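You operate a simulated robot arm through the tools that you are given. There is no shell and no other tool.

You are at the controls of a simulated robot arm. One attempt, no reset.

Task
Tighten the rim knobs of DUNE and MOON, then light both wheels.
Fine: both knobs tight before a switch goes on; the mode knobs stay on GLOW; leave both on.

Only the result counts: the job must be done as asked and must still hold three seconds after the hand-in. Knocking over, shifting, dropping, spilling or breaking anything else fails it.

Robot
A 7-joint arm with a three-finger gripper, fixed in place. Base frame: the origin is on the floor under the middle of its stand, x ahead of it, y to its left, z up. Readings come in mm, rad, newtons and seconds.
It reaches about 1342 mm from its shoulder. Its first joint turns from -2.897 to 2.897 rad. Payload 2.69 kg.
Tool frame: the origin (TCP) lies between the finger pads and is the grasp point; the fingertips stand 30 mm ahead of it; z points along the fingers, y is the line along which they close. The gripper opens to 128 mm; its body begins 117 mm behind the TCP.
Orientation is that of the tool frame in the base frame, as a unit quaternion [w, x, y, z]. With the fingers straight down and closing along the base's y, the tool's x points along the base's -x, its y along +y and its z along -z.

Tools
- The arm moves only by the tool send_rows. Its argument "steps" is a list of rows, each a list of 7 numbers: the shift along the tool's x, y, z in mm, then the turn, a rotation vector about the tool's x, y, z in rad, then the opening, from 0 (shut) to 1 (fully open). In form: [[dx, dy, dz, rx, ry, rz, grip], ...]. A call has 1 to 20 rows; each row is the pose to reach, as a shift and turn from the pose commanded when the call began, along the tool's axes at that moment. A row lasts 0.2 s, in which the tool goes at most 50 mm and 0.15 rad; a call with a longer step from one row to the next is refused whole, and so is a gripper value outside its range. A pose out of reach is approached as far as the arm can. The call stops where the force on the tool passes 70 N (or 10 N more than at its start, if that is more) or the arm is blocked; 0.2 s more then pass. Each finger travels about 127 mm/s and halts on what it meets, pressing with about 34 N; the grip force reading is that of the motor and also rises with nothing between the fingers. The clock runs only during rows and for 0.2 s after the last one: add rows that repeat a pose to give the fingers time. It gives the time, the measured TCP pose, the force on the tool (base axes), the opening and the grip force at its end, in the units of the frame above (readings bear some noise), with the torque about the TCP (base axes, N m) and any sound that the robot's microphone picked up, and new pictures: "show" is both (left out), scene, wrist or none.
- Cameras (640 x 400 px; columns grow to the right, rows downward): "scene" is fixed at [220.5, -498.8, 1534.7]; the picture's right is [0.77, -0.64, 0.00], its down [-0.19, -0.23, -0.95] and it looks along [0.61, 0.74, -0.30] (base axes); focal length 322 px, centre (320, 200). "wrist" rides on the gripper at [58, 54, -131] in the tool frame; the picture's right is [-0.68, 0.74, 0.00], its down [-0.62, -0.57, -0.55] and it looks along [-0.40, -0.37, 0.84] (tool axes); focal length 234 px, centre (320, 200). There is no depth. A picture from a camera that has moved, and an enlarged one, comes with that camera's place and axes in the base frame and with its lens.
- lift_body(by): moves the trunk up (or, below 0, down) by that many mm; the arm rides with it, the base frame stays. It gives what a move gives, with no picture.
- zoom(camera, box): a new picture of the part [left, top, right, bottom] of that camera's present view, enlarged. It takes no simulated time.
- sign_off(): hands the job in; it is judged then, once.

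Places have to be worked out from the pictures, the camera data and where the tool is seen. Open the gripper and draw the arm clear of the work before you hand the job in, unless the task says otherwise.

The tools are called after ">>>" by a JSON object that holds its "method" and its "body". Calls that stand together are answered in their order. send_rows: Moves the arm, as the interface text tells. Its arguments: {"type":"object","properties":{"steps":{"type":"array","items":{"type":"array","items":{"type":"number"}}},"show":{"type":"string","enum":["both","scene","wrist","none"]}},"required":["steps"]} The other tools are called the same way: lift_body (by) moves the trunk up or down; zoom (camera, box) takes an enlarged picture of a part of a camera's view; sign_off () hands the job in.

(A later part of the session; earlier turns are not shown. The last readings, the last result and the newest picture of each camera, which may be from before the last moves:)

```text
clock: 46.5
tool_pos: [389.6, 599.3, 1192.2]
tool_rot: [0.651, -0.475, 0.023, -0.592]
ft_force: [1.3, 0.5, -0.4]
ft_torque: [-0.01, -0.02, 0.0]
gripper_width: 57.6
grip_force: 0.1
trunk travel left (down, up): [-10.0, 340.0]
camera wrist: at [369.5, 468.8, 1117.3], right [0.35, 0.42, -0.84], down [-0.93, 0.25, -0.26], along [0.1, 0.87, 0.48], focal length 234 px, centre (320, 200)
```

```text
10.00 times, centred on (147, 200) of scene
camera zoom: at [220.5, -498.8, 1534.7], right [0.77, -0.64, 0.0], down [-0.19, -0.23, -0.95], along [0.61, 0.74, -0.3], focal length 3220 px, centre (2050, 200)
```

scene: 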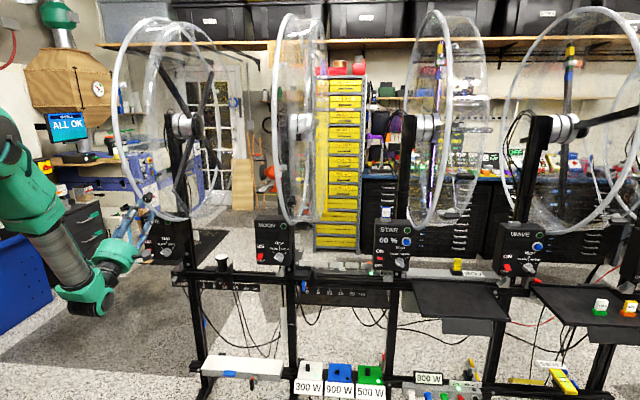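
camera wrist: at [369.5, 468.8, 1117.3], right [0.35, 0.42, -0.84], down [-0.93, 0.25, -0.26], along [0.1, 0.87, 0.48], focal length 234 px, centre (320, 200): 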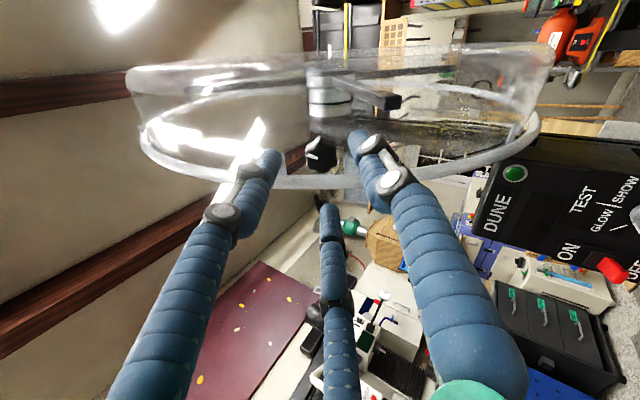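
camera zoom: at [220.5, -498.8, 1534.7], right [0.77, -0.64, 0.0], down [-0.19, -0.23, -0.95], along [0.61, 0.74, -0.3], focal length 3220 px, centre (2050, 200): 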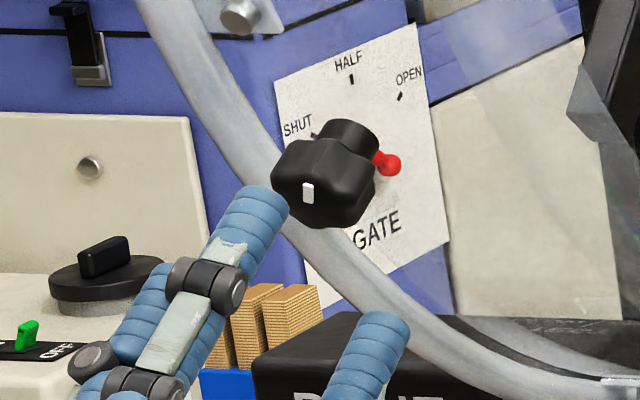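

DUNE's mark starts pointing up (about 90°), so it may need about 100° to reach the same stop. I'll centre the last 3 mm and advance so that the tips pass about 12 mm beyond the face.

>>> {"method": "send_rows", "body": {"steps": [[-3, 1, 5, 0, 0, 0, 0.34], [-3, 1, 18, 0, 0, 0, 0.34], [-3, 1, 30, 0, 0, 0, 0.34], [-3, 1, 39, 0, 0, 0, 0.34], [-3, 1, 44, 0, 0, 0, 0.34]], "show": "both"}}

>>> {"method": "zoom", "body": {"camera": "wrist", "box": [230, 120, 410, 232]}}

>>> {"method": "zoom", "body": {"camera": "scene", "box": [115, 180, 179, 220]}}

```text
clock: 47.7
tool_pos: [417.2, 628.7, 1213.5]
tool_rot: [0.65, -0.476, 0.025, -0.592]
ft_force: [-0.3, -0.2, 0.7]
ft_torque: [-0.01, 0.0, 0.0]
gripper_width: 43.5
grip_force: 0.0
trunk travel left (down, up): [-10.0, 340.0]
camera wrist: at [395.6, 496.7, 1139.4], right [0.35, 0.42, -0.84], down [-0.93, 0.25, -0.26], along [0.1, 0.87, 0.48], focal length 234 px, centre (320, 200)
```

scene: 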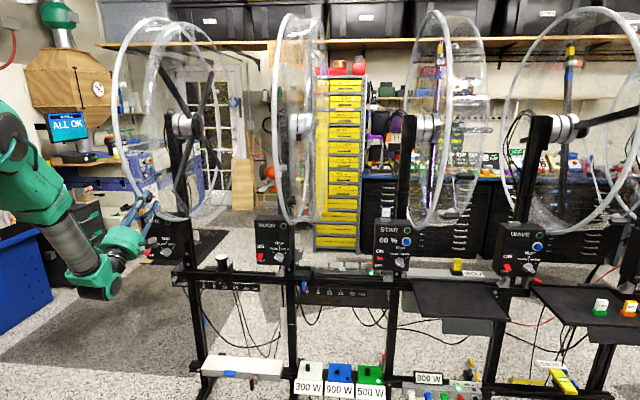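
wrist: 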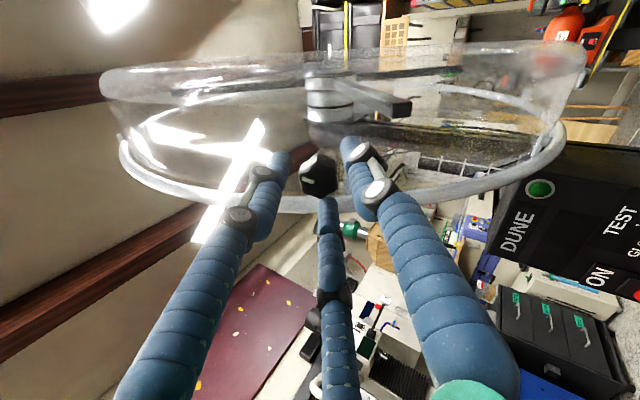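

```text
3.56 times, centred on (320, 176) of wrist
camera zoom: at [395.6, 496.7, 1139.4], right [0.35, 0.42, -0.84], down [-0.93, 0.25, -0.26], along [0.1, 0.87, 0.48], focal length 833 px, centre (320, 285)
```

zoom: 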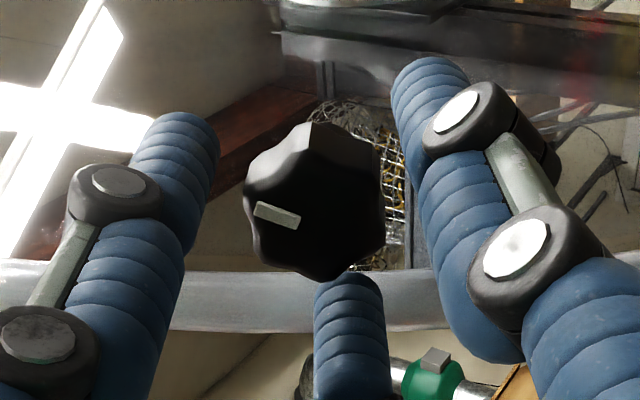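

```text
10.00 times, centred on (147, 200) of scene
camera zoom: at [220.5, -498.8, 1534.7], right [0.77, -0.64, 0.0], down [-0.19, -0.23, -0.95], along [0.61, 0.74, -0.3], focal length 3220 px, centre (2050, 200)
```

zoom: 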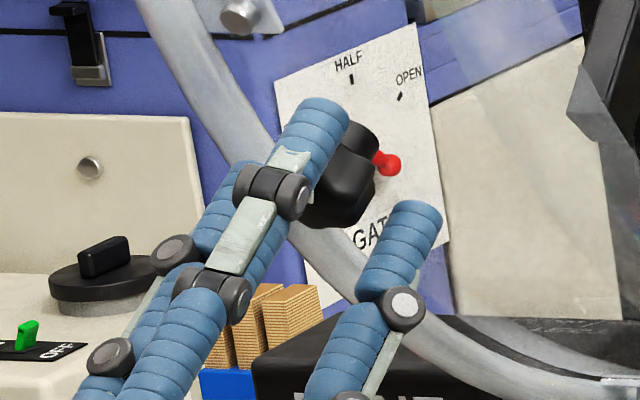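

The knob is well centred between the fingers with no contact force. Closing on it now.

>>> {"method": "send_rows", "body": {"steps": [[0, 0, 0, 0, 0, 0, 0.25], [0, 0, 0, 0, 0, 0, 0.1], [0, 0, 0, 0, 0, 0, 0], [0, 0, 0, 0, 0, 0, 0]], "show": "wrist"}}

>>> {"method": "zoom", "body": {"camera": "wrist", "box": [230, 120, 410, 232]}}

```text
clock: 48.7
tool_pos: [416.1, 628.5, 1214.6]
tool_rot: [0.65, -0.476, 0.024, -0.592]
ft_force: [-1.1, 1.1, 4.4]
ft_torque: [-0.24, 0.05, 0.29]
gripper_width: 29.6
grip_force: 45.7
trunk travel left (down, up): [-10.0, 340.0]
camera wrist: at [395.4, 496.8, 1139.8], right [0.35, 0.42, -0.84], down [-0.93, 0.25, -0.26], along [0.1, 0.87, 0.48], focal length 234 px, centre (320, 200)
```

wrist: 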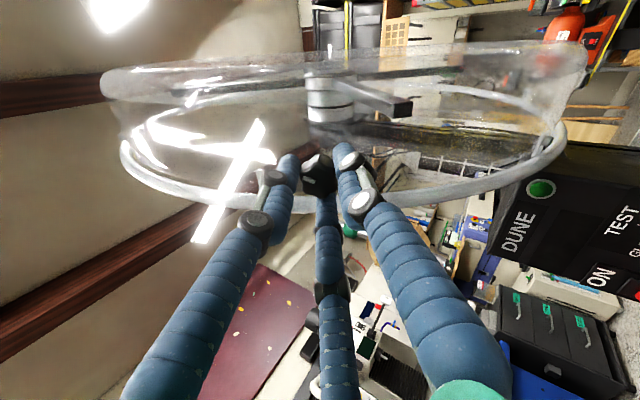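

```text
3.56 times, centred on (320, 176) of wrist
camera zoom: at [395.4, 496.8, 1139.8], right [0.35, 0.42, -0.84], down [-0.93, 0.25, -0.26], along [0.1, 0.87, 0.48], focal length 833 px, centre (320, 285)
```

zoom: 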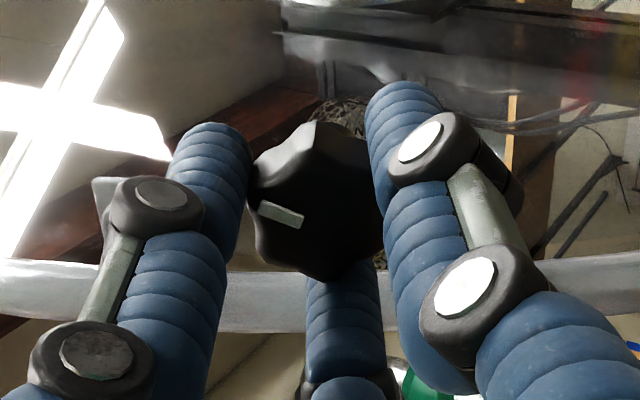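

Gripped at 29.6 mm. Turning clockwise now, steadily, and watching the mark.

>>> {"method": "send_rows", "body": {"steps": [[0, 0, 0, 0, 0, 0.1, 0], [0, 0, 0, 0, 0, 0.2, 0], [0, 0, 0, 0, 0, 0.3, 0], [0, 0, 0, 0, 0, 0.4, 0], [0, 0, 0, 0, 0, 0.5, 0], [0, 0, 0, 0, 0, 0.6, 0], [0, 0, 0, 0, 0, 0.7, 0], [0, 0, 0, 0, 0, 0.8, 0]], "show": "wrist"}}

>>> {"method": "zoom", "body": {"camera": "wrist", "box": [230, 120, 410, 232]}}

```text
clock: 50.5
tool_pos: [415.9, 628.1, 1214.0]
tool_rot: [0.83, -0.429, 0.207, -0.291]
ft_force: [2.8, 0.1, 9.0]
ft_torque: [-0.06, 0.23, -0.27]
gripper_width: 28.9
grip_force: 45.0
trunk travel left (down, up): [-10.0, 340.0]
camera wrist: at [397.8, 537.8, 1093.0], right [-0.28, 0.79, -0.55], down [-0.96, -0.18, 0.23], along [0.08, 0.59, 0.8], focal length 234 px, centre (320, 200)
```

wrist: 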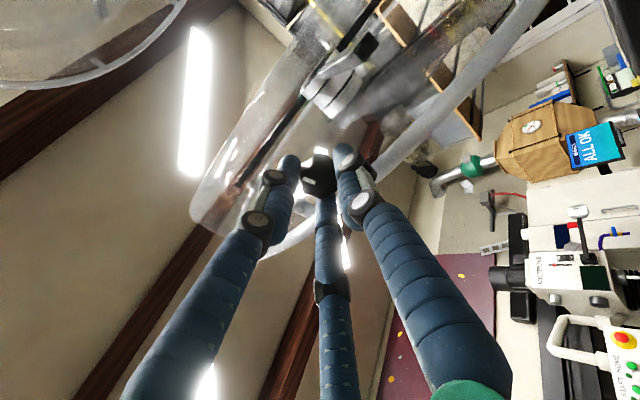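

```text
3.56 times, centred on (320, 176) of wrist
camera zoom: at [397.8, 537.8, 1093.0], right [-0.28, 0.79, -0.55], down [-0.96, -0.18, 0.23], along [0.08, 0.59, 0.8], focal length 833 px, centre (320, 285)
```

zoom: 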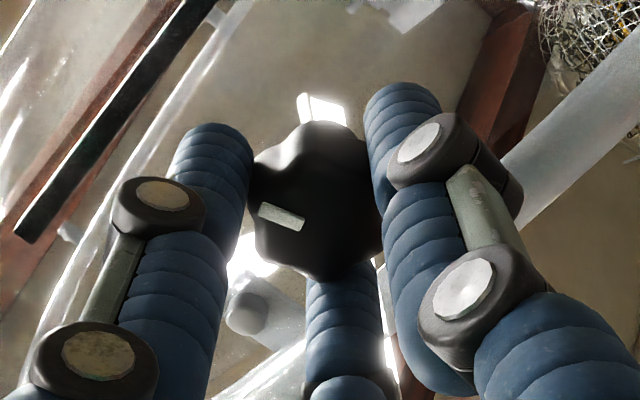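

The mark is moving with the hand (46° so far), with little resistance. Continuing clockwise.

>>> {"method": "send_rows", "body": {"steps": [[0, 0, 0, 0, 0, 0.1, 0], [0, 0, 0, 0, 0, 0.2, 0], [0, 0, 0, 0, 0, 0.3, 0], [0, 0, 0, 0, 0, 0.4, 0], [0, 0, 0, 0, 0, 0.5, 0]], "show": "wrist"}}

>>> {"method": "zoom", "body": {"camera": "wrist", "box": [230, 120, 410, 232]}}

```text
clock: 51.7
tool_pos: [416.5, 629.0, 1214.2]
tool_rot: [0.876, -0.364, 0.307, -0.077]
ft_force: [-3.5, -3.3, 8.3]
ft_torque: [-0.37, -0.14, -0.93]
gripper_width: 29.2
grip_force: 45.1
trunk travel left (down, up): [-10.0, 340.0]
camera wrist: at [379.5, 569.5, 1078.4], right [-0.61, 0.78, -0.18], down [-0.77, -0.51, 0.38], along [0.21, 0.37, 0.91], focal length 234 px, centre (320, 200)
```

wrist: 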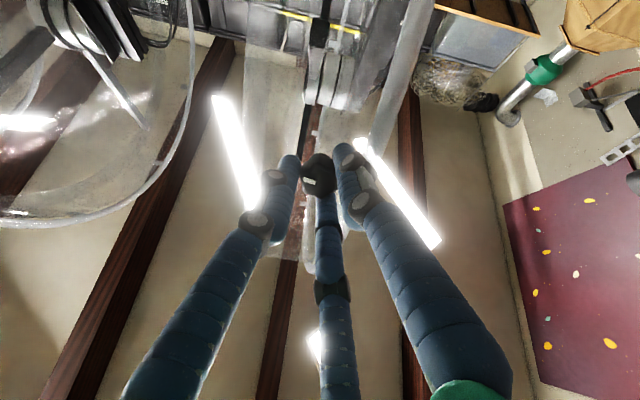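

```text
3.56 times, centred on (320, 176) of wrist
camera zoom: at [379.5, 569.5, 1078.4], right [-0.61, 0.78, -0.18], down [-0.77, -0.51, 0.38], along [0.21, 0.37, 0.91], focal length 833 px, centre (320, 285)
```

zoom: 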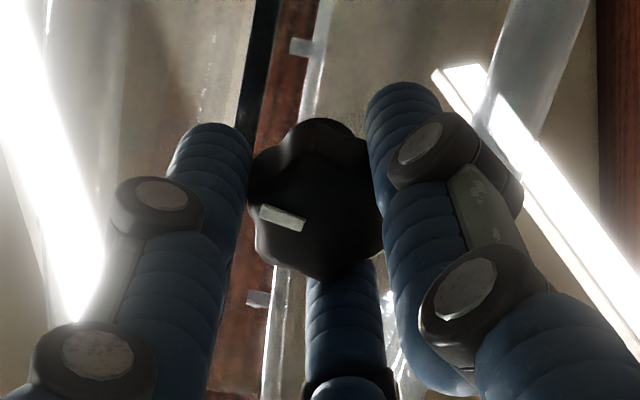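

Torque has risen to about 0.8 N·m after 74°, just as MOON did at its stop. I'll turn a little further to see whether the knob now stays put.

>>> {"method": "send_rows", "body": {"steps": [[0, 0, 0, 0, 0, 0.07, 0], [0, 0, 0, 0, 0, 0.14, 0], [0, 0, 0, 0, 0, 0.21, 0]], "show": "wrist"}}

>>> {"method": "zoom", "body": {"camera": "wrist", "box": [230, 120, 410, 232]}}

```text
clock: 52.5
tool_pos: [415.6, 628.9, 1213.8]
tool_rot: [0.88, -0.329, 0.343, 0.016]
ft_force: [-6.9, -5.0, 11.0]
ft_torque: [-0.1, 0.15, -0.46]
gripper_width: 29.5
grip_force: 45.3
trunk travel left (down, up): [-10.0, 340.0]
camera wrist: at [368.8, 581.8, 1076.9], right [-0.7, 0.71, 0.0], down [-0.65, -0.64, 0.4], along [0.28, 0.28, 0.92], focal length 234 px, centre (320, 200)
```

wrist: 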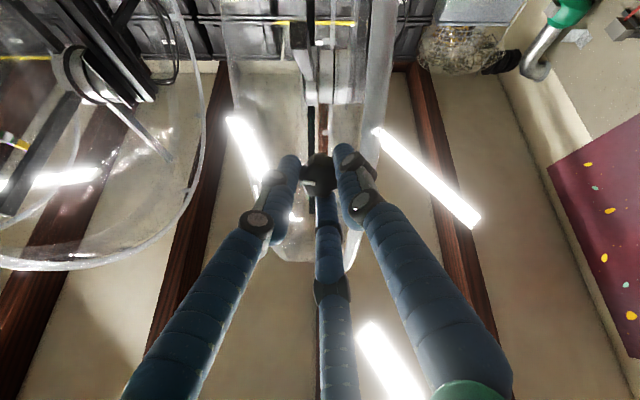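

```text
3.56 times, centred on (320, 176) of wrist
camera zoom: at [368.8, 581.8, 1076.9], right [-0.7, 0.71, 0.0], down [-0.65, -0.64, 0.4], along [0.28, 0.28, 0.92], focal length 833 px, centre (320, 285)
```

zoom: 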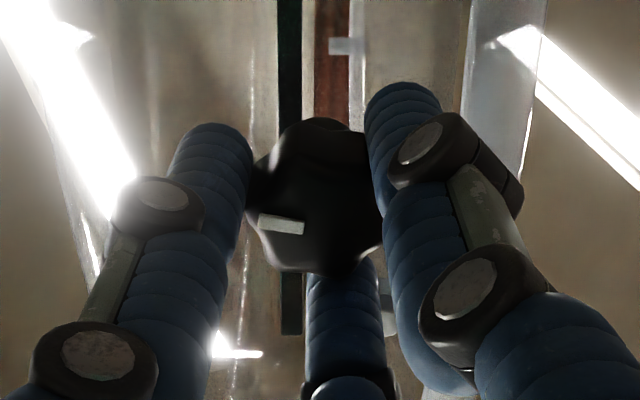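

The mark lagged by most of that turn, so DUNE seems to be at its stop. One more small twist, then I'll open, back off and look.

>>> {"method": "send_rows", "body": {"steps": [[0, 0, 0, 0, 0, 0.07, 0], [0, 0, 0, 0, 0, 0.14, 0], [0, 0, 0, 0, 0, 0.21, 0], [0, 0, 0, 0, 0, 0.28, 0]], "show": "wrist"}}

>>> {"method": "zoom", "body": {"camera": "wrist", "box": [230, 120, 410, 232]}}

```text
clock: 53.5
tool_pos: [416.5, 627.9, 1213.6]
tool_rot: [0.868, -0.278, 0.386, 0.138]
ft_force: [-5.1, -0.9, 8.0]
ft_torque: [-0.56, 0.0, -0.73]
gripper_width: 29.3
grip_force: 44.9
trunk travel left (down, up): [-10.0, 340.0]
camera wrist: at [351.8, 595.9, 1079.5], right [-0.78, 0.58, 0.23], down [-0.48, -0.79, 0.37], along [0.4, 0.18, 0.9], focal length 234 px, centre (320, 200)
```

wrist: 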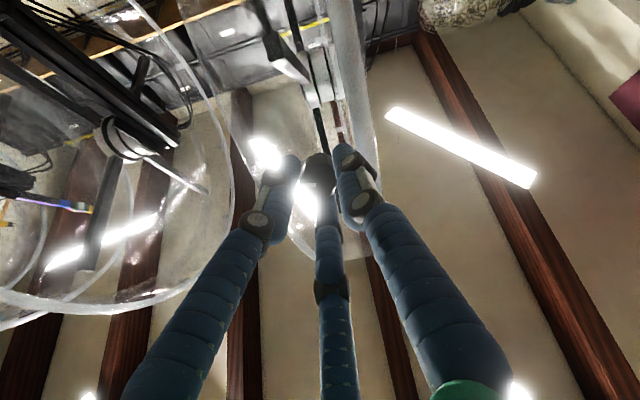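

```text
3.56 times, centred on (320, 176) of wrist
camera zoom: at [351.8, 595.9, 1079.5], right [-0.78, 0.58, 0.23], down [-0.48, -0.79, 0.37], along [0.4, 0.18, 0.9], focal length 833 px, centre (320, 285)
```

zoom: 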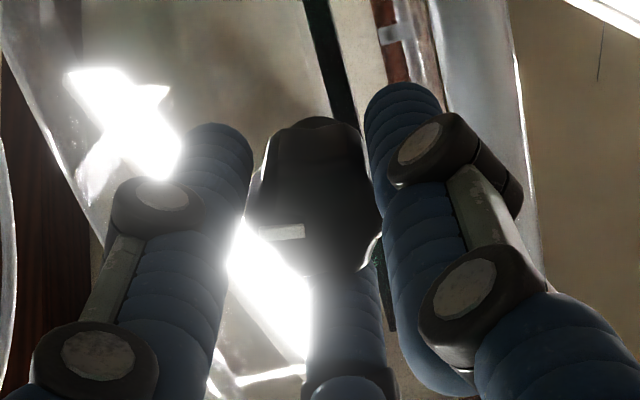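

The hand slipped about 12 of the last 16°, at 0.73 N·m. I'll open, back off and view DUNE's mark, then re-grip once to confirm like I did for MOON.

>>> {"method": "send_rows", "body": {"steps": [[0, 0, 0, 0, 0, 0, 0.2], [0, 0, 0, 0, 0, 0, 0.36], [0, 0, -10, 0, 0, 0, 0.36], [0, 0, -30, 0, 0, -0.1, 0.4], [0, 0, -60, 0, 0, -0.2, 0.45], [0, 0, -60, 0, 0, -0.34, 0.4], [0, 0, -60, 0, 0, -0.48, 0.4], [0, 0, -60, 0, 0, -0.62, 0.4], [0, 0, -60, 0, 0, -0.76, 0.4], [0, 0, -60, 0, 0, -0.9, 0.4], [0, 0, -60, 0, 0, -1.0, 0.4]], "show": "both"}}

>>> {"method": "zoom", "body": {"camera": "wrist", "box": [250, 90, 410, 190]}}

>>> {"method": "zoom", "body": {"camera": "scene", "box": [115, 180, 179, 220]}}

```text
clock: 55.9
tool_pos: [379.4, 593.0, 1181.9]
tool_rot: [0.828, -0.431, 0.205, -0.296]
ft_force: [0.0, -0.4, 0.6]
ft_torque: [-0.01, 0.01, -0.01]
gripper_width: 51.1
grip_force: 0.1
trunk travel left (down, up): [-10.0, 340.0]
camera wrist: at [361.9, 501.5, 1060.6], right [-0.27, 0.79, -0.56], down [-0.96, -0.17, 0.22], along [0.08, 0.59, 0.8], focal length 234 px, centre (320, 200)
```

scene: 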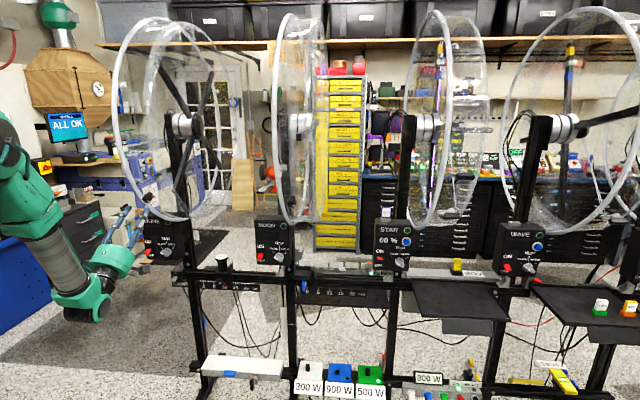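
wrist: 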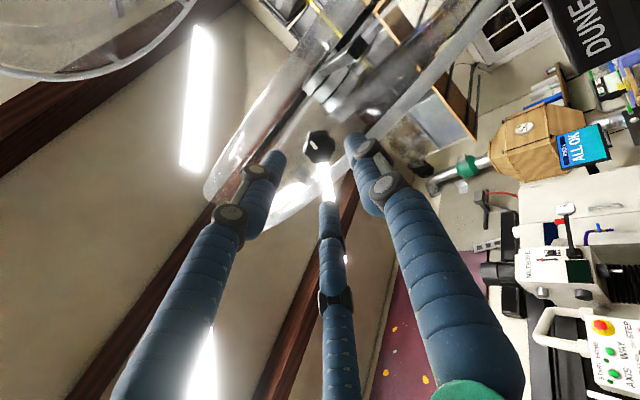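

```text
4.00 times, centred on (330, 140) of wrist
camera zoom: at [361.9, 501.5, 1060.6], right [-0.27, 0.79, -0.56], down [-0.96, -0.17, 0.22], along [0.08, 0.59, 0.8], focal length 937 px, centre (280, 440)
```

zoom: 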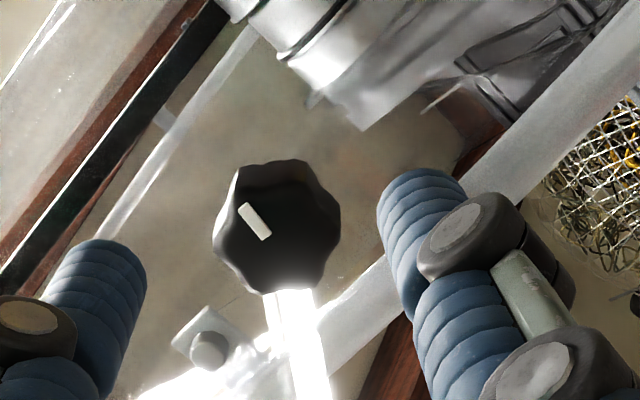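

```text
10.00 times, centred on (147, 200) of scene
camera zoom: at [220.5, -498.8, 1534.7], right [0.77, -0.64, 0.0], down [-0.19, -0.23, -0.95], along [0.61, 0.74, -0.3], focal length 3220 px, centre (2050, 200)
```

zoom: 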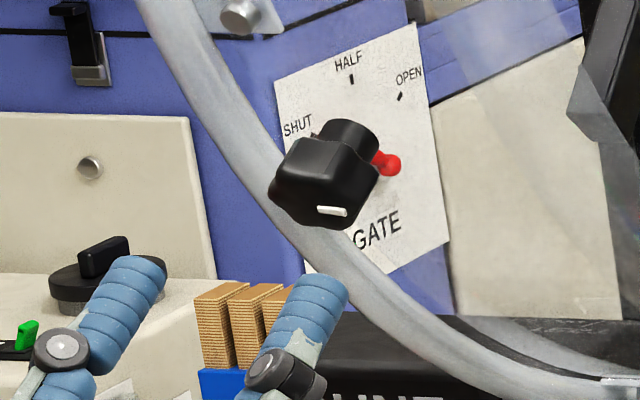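

DUNE's mark now lies horizontal just like MOON's final position, turned about 72–75°. I'll re-grip once more and give a confirming twist.

>>> {"method": "send_rows", "body": {"steps": [[0.5, 0.9, 20, 0, 0, 0, 0.34], [0.5, 0.9, 40, 0, 0, 0, 0.34], [0.5, 0.9, 54, 0, 0, 0, 0.34], [0.5, 0.9, 62, 0, 0, 0, 0.34], [0.5, 0.9, 62, 0, 0, 0, 0.2], [0.5, 0.9, 62, 0, 0, 0, 0], [0.5, 0.9, 62, 0, 0, 0, 0], [0.5, 0.9, 62, 0, 0, 0, 0]], "show": "wrist"}}

>>> {"method": "zoom", "body": {"camera": "wrist", "box": [230, 120, 410, 232]}}

```text
clock: 57.7
tool_pos: [418.2, 630.9, 1215.9]
tool_rot: [0.828, -0.429, 0.205, -0.296]
ft_force: [-4.1, 4.3, 3.8]
ft_torque: [-0.34, -0.01, 0.27]
gripper_width: 29.2
grip_force: 44.9
trunk travel left (down, up): [-10.0, 340.0]
camera wrist: at [399.5, 538.4, 1094.7], right [-0.27, 0.79, -0.56], down [-0.96, -0.17, 0.22], along [0.08, 0.59, 0.8], focal length 234 px, centre (320, 200)
```

wrist: 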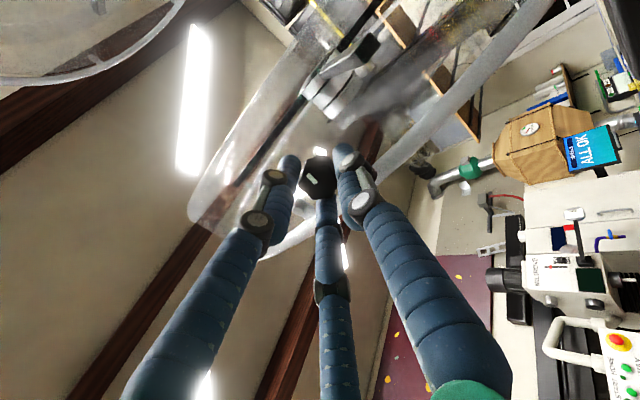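

```text
3.56 times, centred on (320, 176) of wrist
camera zoom: at [399.5, 538.4, 1094.7], right [-0.27, 0.79, -0.56], down [-0.96, -0.17, 0.22], along [0.08, 0.59, 0.8], focal length 833 px, centre (320, 285)
```

zoom: 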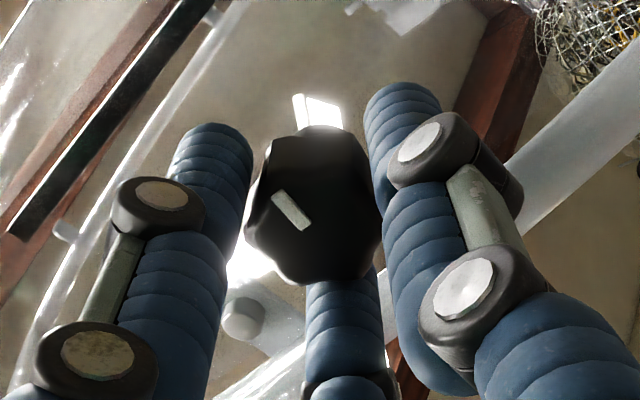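

>>> {"method": "send_rows", "body": {"steps": [[0, 0, 0, 0, 0, 0.07, 0], [0, 0, 0, 0, 0, 0.14, 0], [0, 0, 0, 0, 0, 0.21, 0], [0, 0, 0, 0, 0, 0.28, 0], [0, 0, 0, 0, 0, 0.35, 0], [0, 0, 0, 0, 0, 0.42, 0]], "show": "wrist"}}

>>> {"method": "zoom", "body": {"camera": "wrist", "box": [230, 120, 410, 232]}}

```text
clock: 59.1
tool_pos: [417.4, 630.0, 1214.3]
tool_rot: [0.872, -0.378, 0.29, -0.116]
ft_force: [-8.7, 6.9, 12.2]
ft_torque: [-0.29, -0.09, -0.69]
gripper_width: 28.9
grip_force: 44.8
trunk travel left (down, up): [-10.0, 340.0]
camera wrist: at [385.5, 565.5, 1081.1], right [-0.56, 0.79, -0.25], down [-0.81, -0.45, 0.37], along [0.18, 0.41, 0.9], focal length 234 px, centre (320, 200)
```

wrist: 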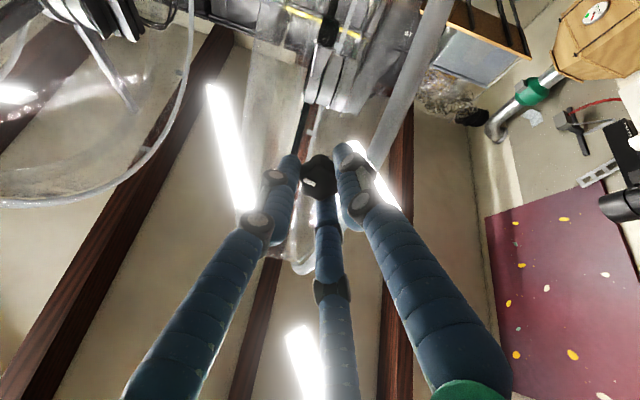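

```text
3.56 times, centred on (320, 176) of wrist
camera zoom: at [385.5, 565.5, 1081.1], right [-0.56, 0.79, -0.25], down [-0.81, -0.45, 0.37], along [0.18, 0.41, 0.9], focal length 833 px, centre (320, 285)
```

zoom: 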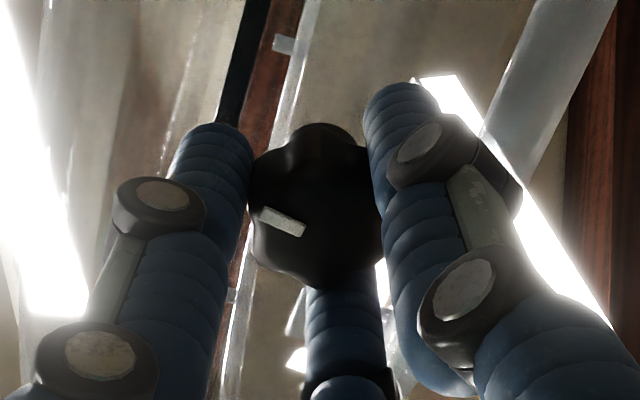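

The hand slipped about 25° with the mark staying put, so DUNE is also hard on its stop. Both knobs are tight; now I'll release, back off, close the fingers and turn the hand so that two fingertips face up for lifting the switch levers.

>>> {"method": "send_rows", "body": {"steps": [[0, 0, 0, 0, 0, 0, 0.2], [0, 0, 0, 0, 0, 0, 0.36], [0, 0, -10, 0, 0, 0, 0.36], [0, 0, -30, 0, 0, 0, 0.36], [0, 0, -65, 0, 0, -0.13, 0.36], [0, 0, -110, 0, 0, -0.26, 0.2], [0, 0, -110, 0, 0, -0.39, 0], [0, 0, -110, 0, 0, -0.52, 0], [0, 0, -110, 0, 0, -0.52, 0]], "show": "both"}}

>>> {"method": "zoom", "body": {"camera": "scene", "box": [115, 180, 195, 250]}}

>>> {"method": "zoom", "body": {"camera": "scene", "box": [262, 180, 326, 220]}}

```text
clock: 61.1
tool_pos: [351.8, 566.3, 1154.4]
tool_rot: [0.812, -0.439, 0.184, -0.338]
ft_force: [-0.3, -0.1, 0.1]
ft_torque: [-0.01, -0.01, 0.01]
gripper_width: 2.4
grip_force: 32.2
trunk travel left (down, up): [-10.0, 340.0]
camera wrist: at [335.7, 467.8, 1038.2], right [-0.19, 0.76, -0.62], down [-0.98, -0.11, 0.17], along [0.07, 0.64, 0.77], focal length 234 px, centre (320, 200)
```

scene: 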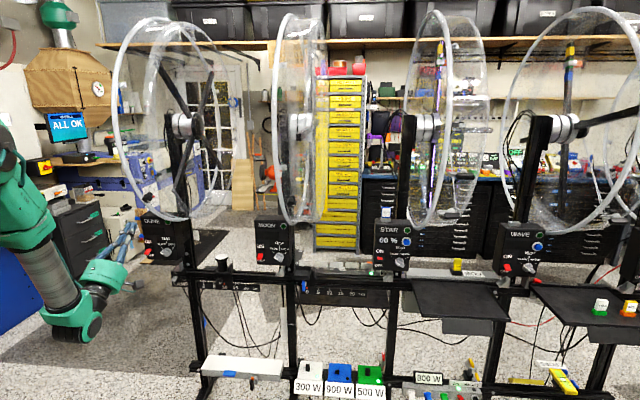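
wrist: 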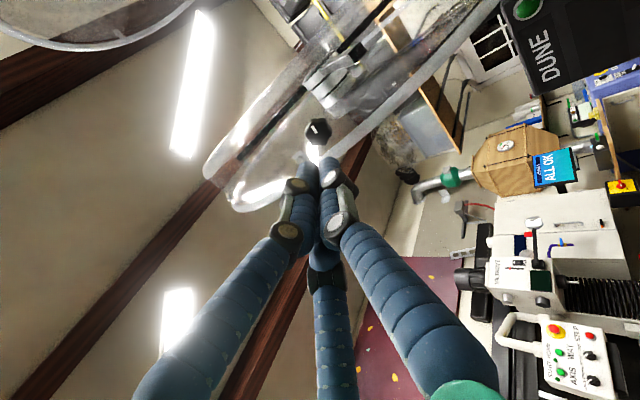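

```text
5.71 times, centred on (155, 215) of scene
camera zoom: at [220.5, -498.8, 1534.7], right [0.77, -0.64, 0.0], down [-0.19, -0.23, -0.95], along [0.61, 0.74, -0.3], focal length 1840 px, centre (1263, 114)
```

zoom: 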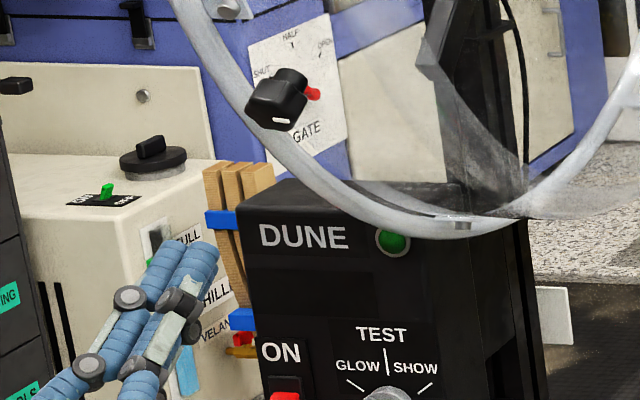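

```text
10.00 times, centred on (294, 200) of scene
camera zoom: at [220.5, -498.8, 1534.7], right [0.77, -0.64, 0.0], down [-0.19, -0.23, -0.95], along [0.61, 0.74, -0.3], focal length 3220 px, centre (580, 200)
```

zoom: 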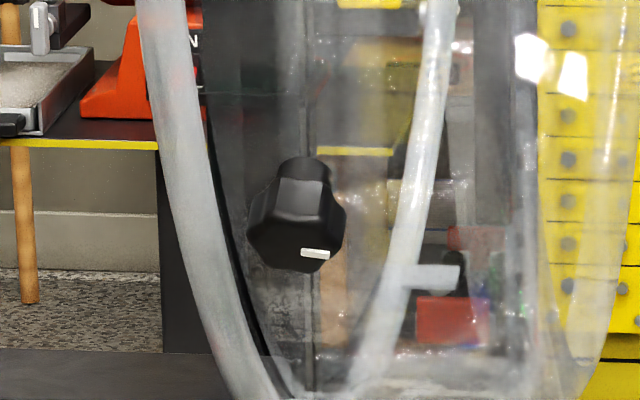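

Both marks show the tightened position. Now I'll bring the closed fingertips down to just in front of and below DUNE's switch lever (lever tip estimated at (435, 860, 939)).

>>> {"method": "send_rows", "body": {"steps": [[-15, 34, 2, 0, 0, 0, 0], [-30, 68, 5, 0, 0, 0, 0], [-46, 102, 7, 0, 0, 0, 0], [-61, 136, 10, 0, 0, 0, 0], [-76, 170, 12, 0, 0, 0, 0], [-92, 203, 14, 0, 0, 0, 0], [-107, 237, 17, 0, 0, 0, 0], [-122, 271, 19, 0, 0, 0, 0], [-138, 305, 22, 0, 0, 0, 0], [-153, 339, 24, 0, 0, 0, 0]], "show": "both"}}

>>> {"method": "zoom", "body": {"camera": "scene", "box": [110, 210, 200, 290]}}

```text
clock: 63.3
tool_pos: [388.7, 819.1, 882.5]
tool_rot: [0.812, -0.439, 0.184, -0.337]
ft_force: [0.1, -0.1, 1.0]
ft_torque: [-0.03, 0.06, 0.05]
gripper_width: 2.1
grip_force: 31.4
trunk travel left (down, up): [-10.0, 340.0]
camera wrist: at [373.0, 722.0, 766.8], right [-0.19, 0.76, -0.62], down [-0.98, -0.11, 0.18], along [0.07, 0.64, 0.77], focal length 234 px, centre (320, 200)
```

scene: 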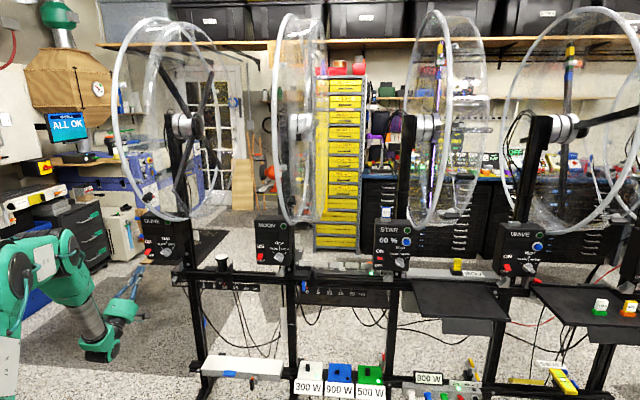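
wrist: 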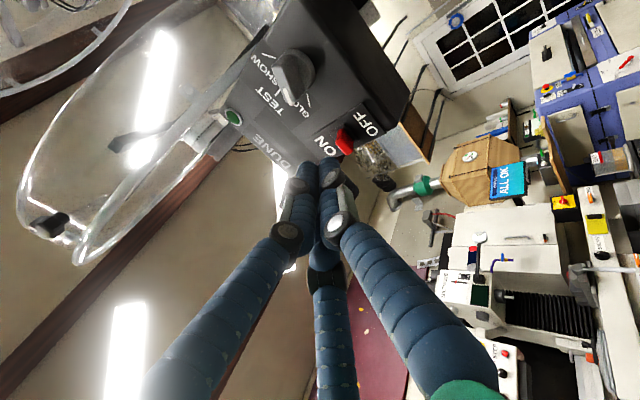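

```text
5.00 times, centred on (155, 250) of scene
camera zoom: at [220.5, -498.8, 1534.7], right [0.77, -0.64, 0.0], down [-0.19, -0.23, -0.95], along [0.61, 0.74, -0.3], focal length 1610 px, centre (1145, -50)
```

zoom: 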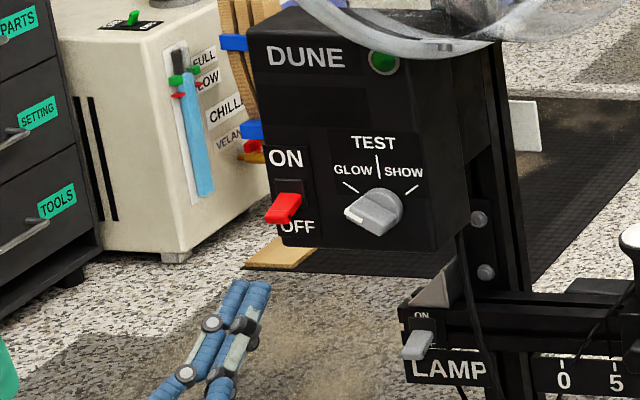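

The fingertips are below and in front of the box. I'll zoom in to place the lever relative to the fingertips precisely.

>>> {"method": "zoom", "body": {"camera": "wrist", "box": [260, 90, 420, 190]}}

>>> {"method": "zoom", "body": {"camera": "scene", "box": [125, 230, 189, 270]}}

```text
4.00 times, centred on (340, 140) of wrist
camera zoom: at [373.0, 722.0, 766.8], right [-0.19, 0.76, -0.62], down [-0.98, -0.11, 0.18], along [0.07, 0.64, 0.77], focal length 937 px, centre (240, 440)
```

zoom: 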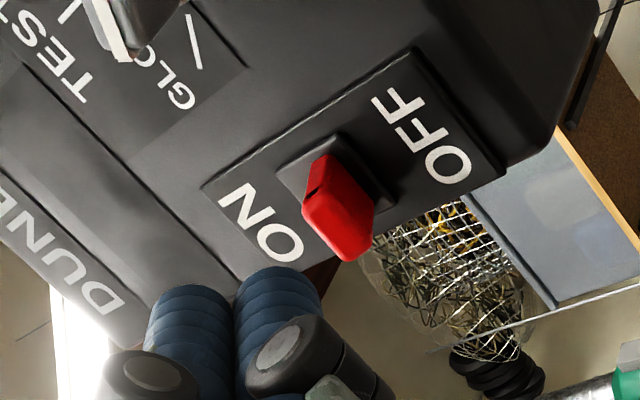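

```text
10.00 times, centred on (157, 250) of scene
camera zoom: at [220.5, -498.8, 1534.7], right [0.77, -0.64, 0.0], down [-0.19, -0.23, -0.95], along [0.61, 0.74, -0.3], focal length 3220 px, centre (1950, -300)
```

zoom: 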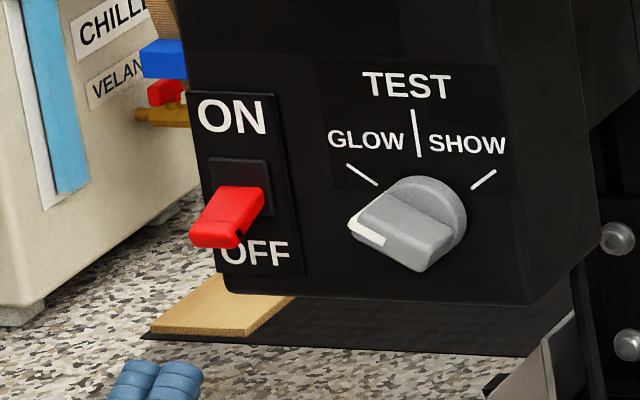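

With the view from below, the lever tip works out at about (436, 897, 923), further left than I thought (23 mm left of the fingertips), and the mode knob is about 80 mm to its right. I'll shift left and slide the fingertips under the lever, clear of the panel.

>>> {"method": "send_rows", "body": {"steps": [[-12, 12, 5, 0, 0, 0, 0], [-23, 23, 10, 0, 0, 0, 0], [-23, 31, 22, 0, 0, 0, 0], [-23, 40, 36, 0, 0, 0, 0], [-23, 46, 45, 0, 0, 0, 0]], "show": "both"}}

>>> {"method": "zoom", "body": {"camera": "wrist", "box": [240, 80, 400, 180]}}

>>> {"method": "zoom", "body": {"camera": "scene", "box": [125, 230, 189, 270]}}

```text
clock: 64.5
tool_pos: [417.7, 880.2, 868.6]
tool_rot: [0.812, -0.44, 0.183, -0.337]
ft_force: [-1.4, 0.3, 0.5]
ft_torque: [-0.03, 0.02, 0.06]
gripper_width: 2.0
grip_force: 31.5
trunk travel left (down, up): [-10.0, 340.0]
camera wrist: at [401.1, 781.6, 753.2], right [-0.19, 0.76, -0.62], down [-0.98, -0.11, 0.18], along [0.07, 0.64, 0.77], focal length 234 px, centre (320, 200)
```

scene: 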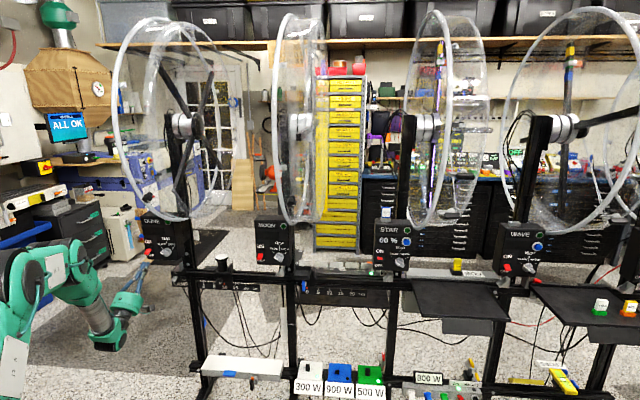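
wrist: 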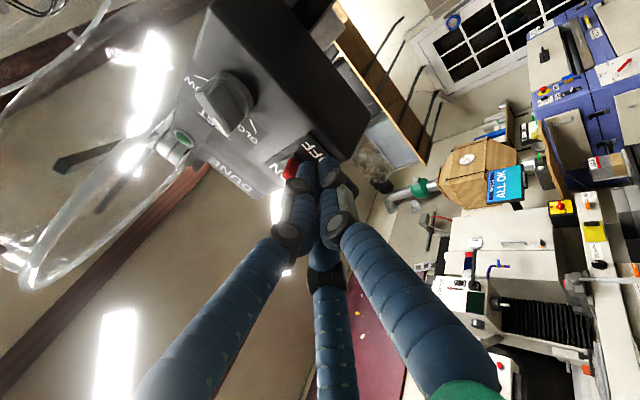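

```text
4.00 times, centred on (320, 130) of wrist
camera zoom: at [401.1, 781.6, 753.2], right [-0.19, 0.76, -0.62], down [-0.98, -0.11, 0.18], along [0.07, 0.64, 0.77], focal length 937 px, centre (320, 480)
```

zoom: 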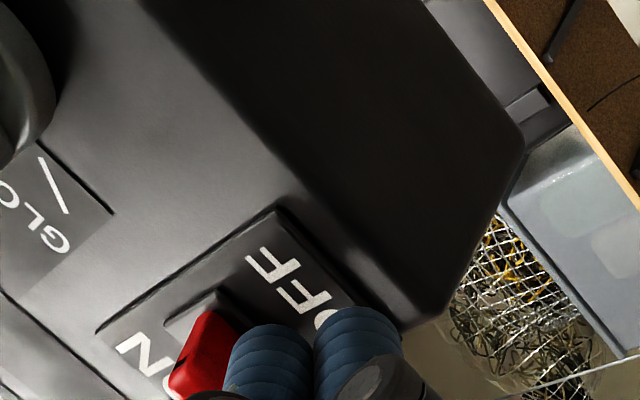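

```text
10.00 times, centred on (157, 250) of scene
camera zoom: at [220.5, -498.8, 1534.7], right [0.77, -0.64, 0.0], down [-0.19, -0.23, -0.95], along [0.61, 0.74, -0.3], focal length 3220 px, centre (1950, -300)
```

zoom: 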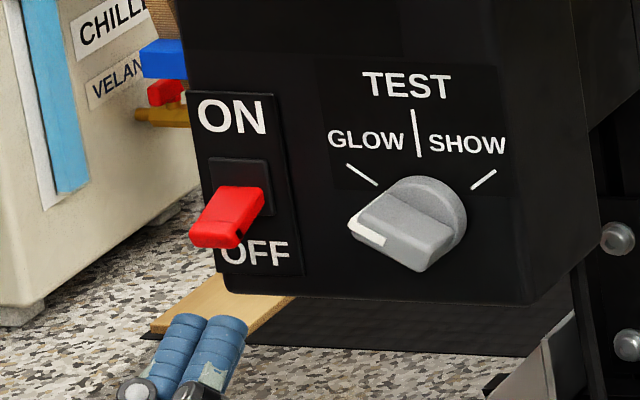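

The fingertips sit directly beneath the lever in the scene view. Now I'll lift straight up in small steps to push the lever up.

>>> {"method": "send_rows", "body": {"steps": [[0, -6.7, 4.4, 0, 0, 0, 0], [0, -13.4, 8.7, 0, 0, 0, 0], [0, -20.1, 13.1, 0, 0, 0, 0], [0, -26.8, 17.5, 0, 0, 0, 0]], "show": "both"}}

>>> {"method": "zoom", "body": {"camera": "scene", "box": [125, 215, 205, 270]}}

>>> {"method": "zoom", "body": {"camera": "wrist", "box": [240, 80, 400, 180]}}

```text
clock: 65.5
tool_pos: [417.7, 879.3, 901.7]
tool_rot: [0.812, -0.44, 0.183, -0.337]
ft_force: [0.3, -0.5, -0.7]
ft_torque: [0.01, 0.03, -0.02]
gripper_width: 2.1
grip_force: 32.0
trunk travel left (down, up): [-10.0, 340.0]
camera wrist: at [401.7, 781.3, 785.6], right [-0.19, 0.76, -0.62], down [-0.98, -0.11, 0.18], along [0.07, 0.64, 0.77], focal length 234 px, centre (320, 200)
```

scene: 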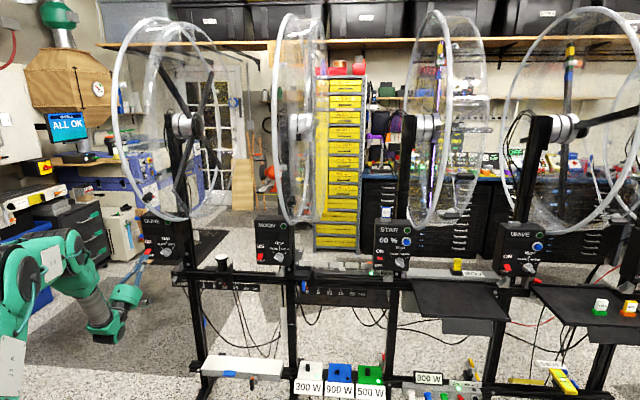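
wrist: 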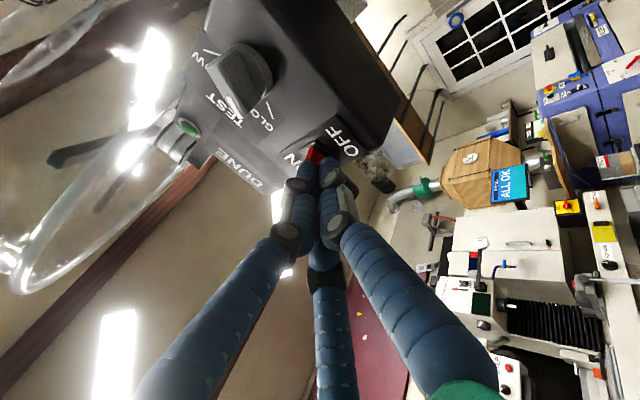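

```text
7.27 times, centred on (165, 242) of scene
camera zoom: at [220.5, -498.8, 1534.7], right [0.77, -0.64, 0.0], down [-0.19, -0.23, -0.95], along [0.61, 0.74, -0.3], focal length 2342 px, centre (1447, -109)
```

zoom: 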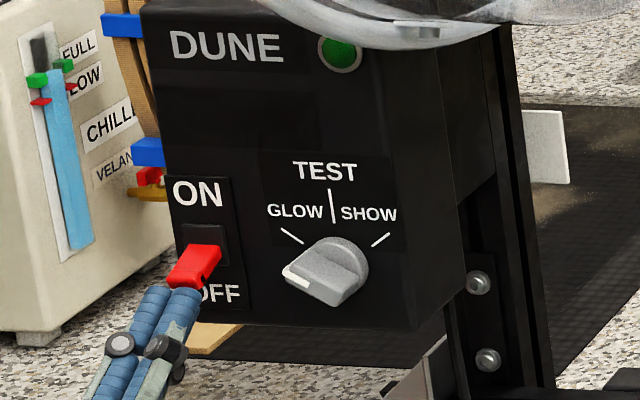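

```text
4.00 times, centred on (320, 130) of wrist
camera zoom: at [401.7, 781.3, 785.6], right [-0.19, 0.76, -0.62], down [-0.98, -0.11, 0.18], along [0.07, 0.64, 0.77], focal length 937 px, centre (320, 480)
```

zoom: 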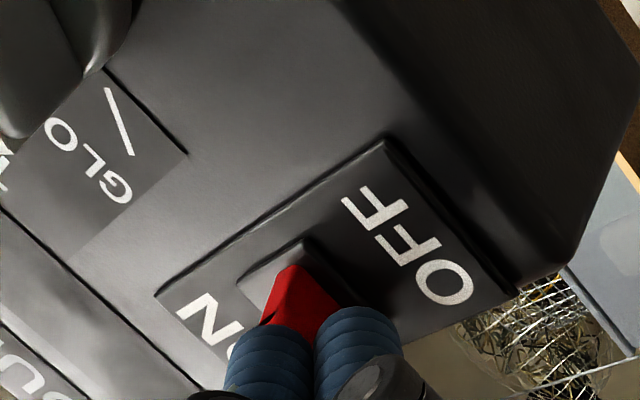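

The fingertips are just under the lever, still without force. Continuing up in small steps.

>>> {"method": "send_rows", "body": {"steps": [[0, -5, 3.3, 0, 0, 0, 0], [0, -10, 6.6, 0, 0, 0, 0], [0, -15, 9.8, 0, 0, 0, 0], [0, -20, 13.1, 0, 0, 0, 0]], "show": "both"}}

>>> {"method": "zoom", "body": {"camera": "scene", "box": [125, 215, 205, 270]}}

>>> {"method": "zoom", "body": {"camera": "wrist", "box": [240, 80, 400, 180]}}

```text
clock: 66.5
tool_pos: [418.3, 878.8, 927.0]
tool_rot: [0.813, -0.439, 0.184, -0.337]
ft_force: [-5.2, -3.1, -3.4]
ft_torque: [0.0, -0.05, -0.01]
gripper_width: 2.2
grip_force: 31.5
trunk travel left (down, up): [-10.0, 340.0]
camera wrist: at [402.1, 781.9, 811.2], right [-0.19, 0.77, -0.61], down [-0.98, -0.11, 0.17], along [0.07, 0.64, 0.77], focal length 234 px, centre (320, 200)
```

scene: 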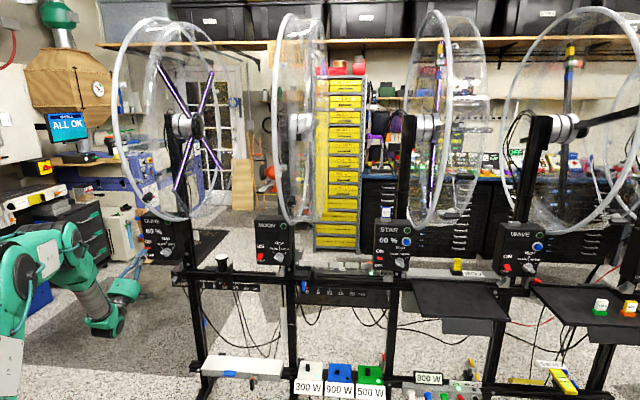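
wrist: 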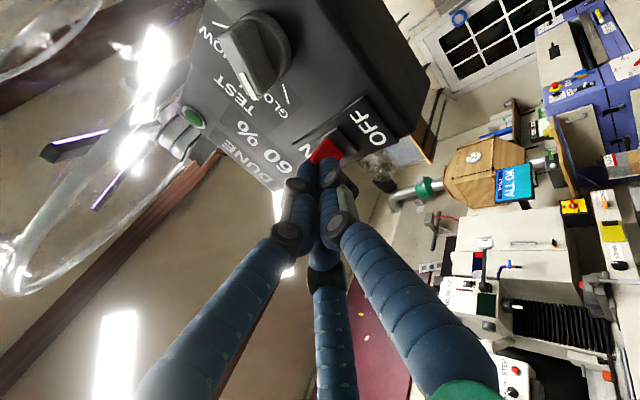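

```text
7.27 times, centred on (165, 242) of scene
camera zoom: at [220.5, -498.8, 1534.7], right [0.77, -0.64, 0.0], down [-0.19, -0.23, -0.95], along [0.61, 0.74, -0.3], focal length 2342 px, centre (1447, -109)
```

zoom: 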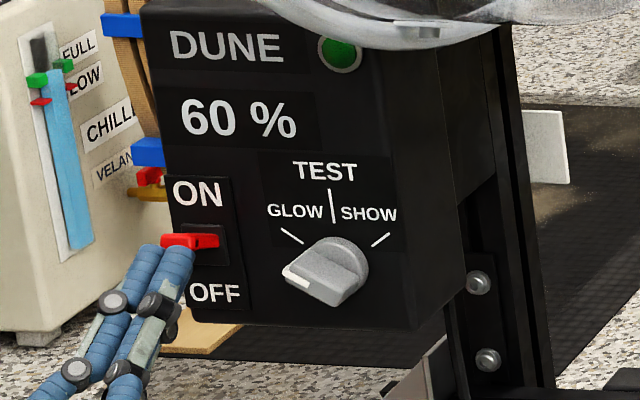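

```text
4.00 times, centred on (320, 130) of wrist
camera zoom: at [402.1, 781.9, 811.2], right [-0.19, 0.77, -0.61], down [-0.98, -0.11, 0.17], along [0.07, 0.64, 0.77], focal length 937 px, centre (320, 480)
```

zoom: 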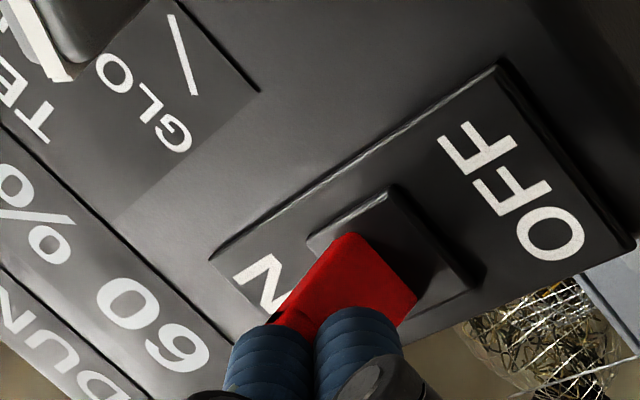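

DUNE is lit: the arms glow and its display reads 60 %. The lever is up and pressing on the fingers lightly, so I'll nudge it a few mm more to be fully home.

>>> {"method": "send_rows", "body": {"steps": [[0, -3.3, 2.2, 0, 0, 0, 0], [0, -6.7, 4.4, 0, 0, 0, 0], [0, -10, 6.6, 0, 0, 0, 0]], "show": "scene"}}

>>> {"method": "zoom", "body": {"camera": "scene", "box": [125, 215, 205, 270]}}

>>> {"method": "zoom", "body": {"camera": "scene", "box": [370, 220, 420, 275]}}

```text
clock: 67.3
tool_pos: [417.8, 878.7, 930.5]
tool_rot: [0.81, -0.444, 0.183, -0.337]
ft_force: [-19.1, -20.7, -36.4]
ft_torque: [-0.27, 0.38, -0.09]
gripper_width: 2.0
grip_force: 31.3
trunk travel left (down, up): [-10.0, 340.0]
```

scene: 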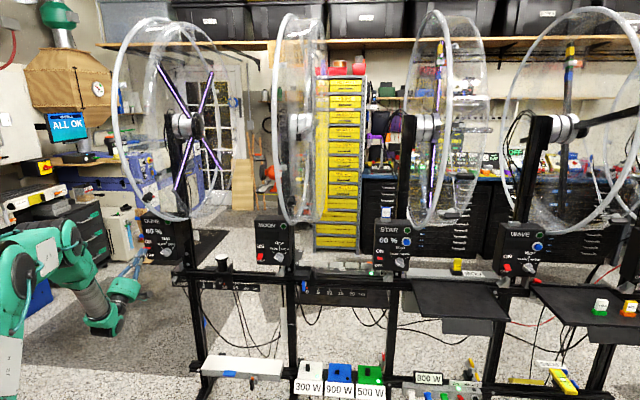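

```text
7.27 times, centred on (165, 242) of scene
camera zoom: at [220.5, -498.8, 1534.7], right [0.77, -0.64, 0.0], down [-0.19, -0.23, -0.95], along [0.61, 0.74, -0.3], focal length 2342 px, centre (1447, -109)
```

zoom: 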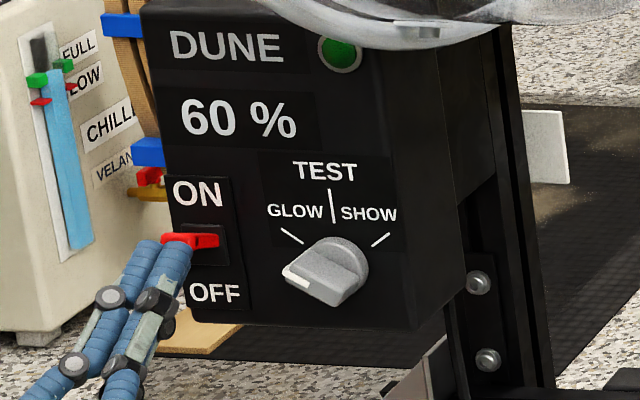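

```text
7.27 times, centred on (395, 248) of scene
camera zoom: at [220.5, -498.8, 1534.7], right [0.77, -0.64, 0.0], down [-0.19, -0.23, -0.95], along [0.61, 0.74, -0.3], focal length 2342 px, centre (-226, -146)
```

zoom: 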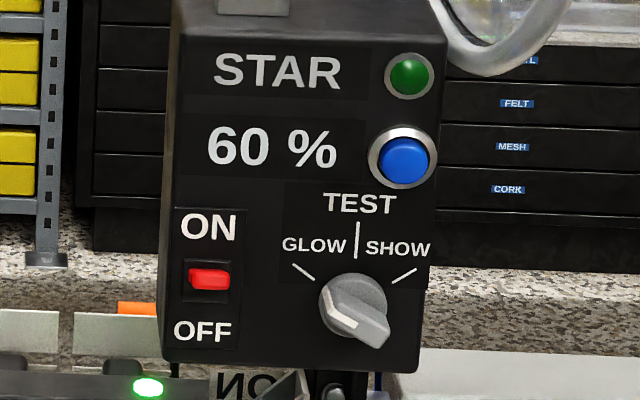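

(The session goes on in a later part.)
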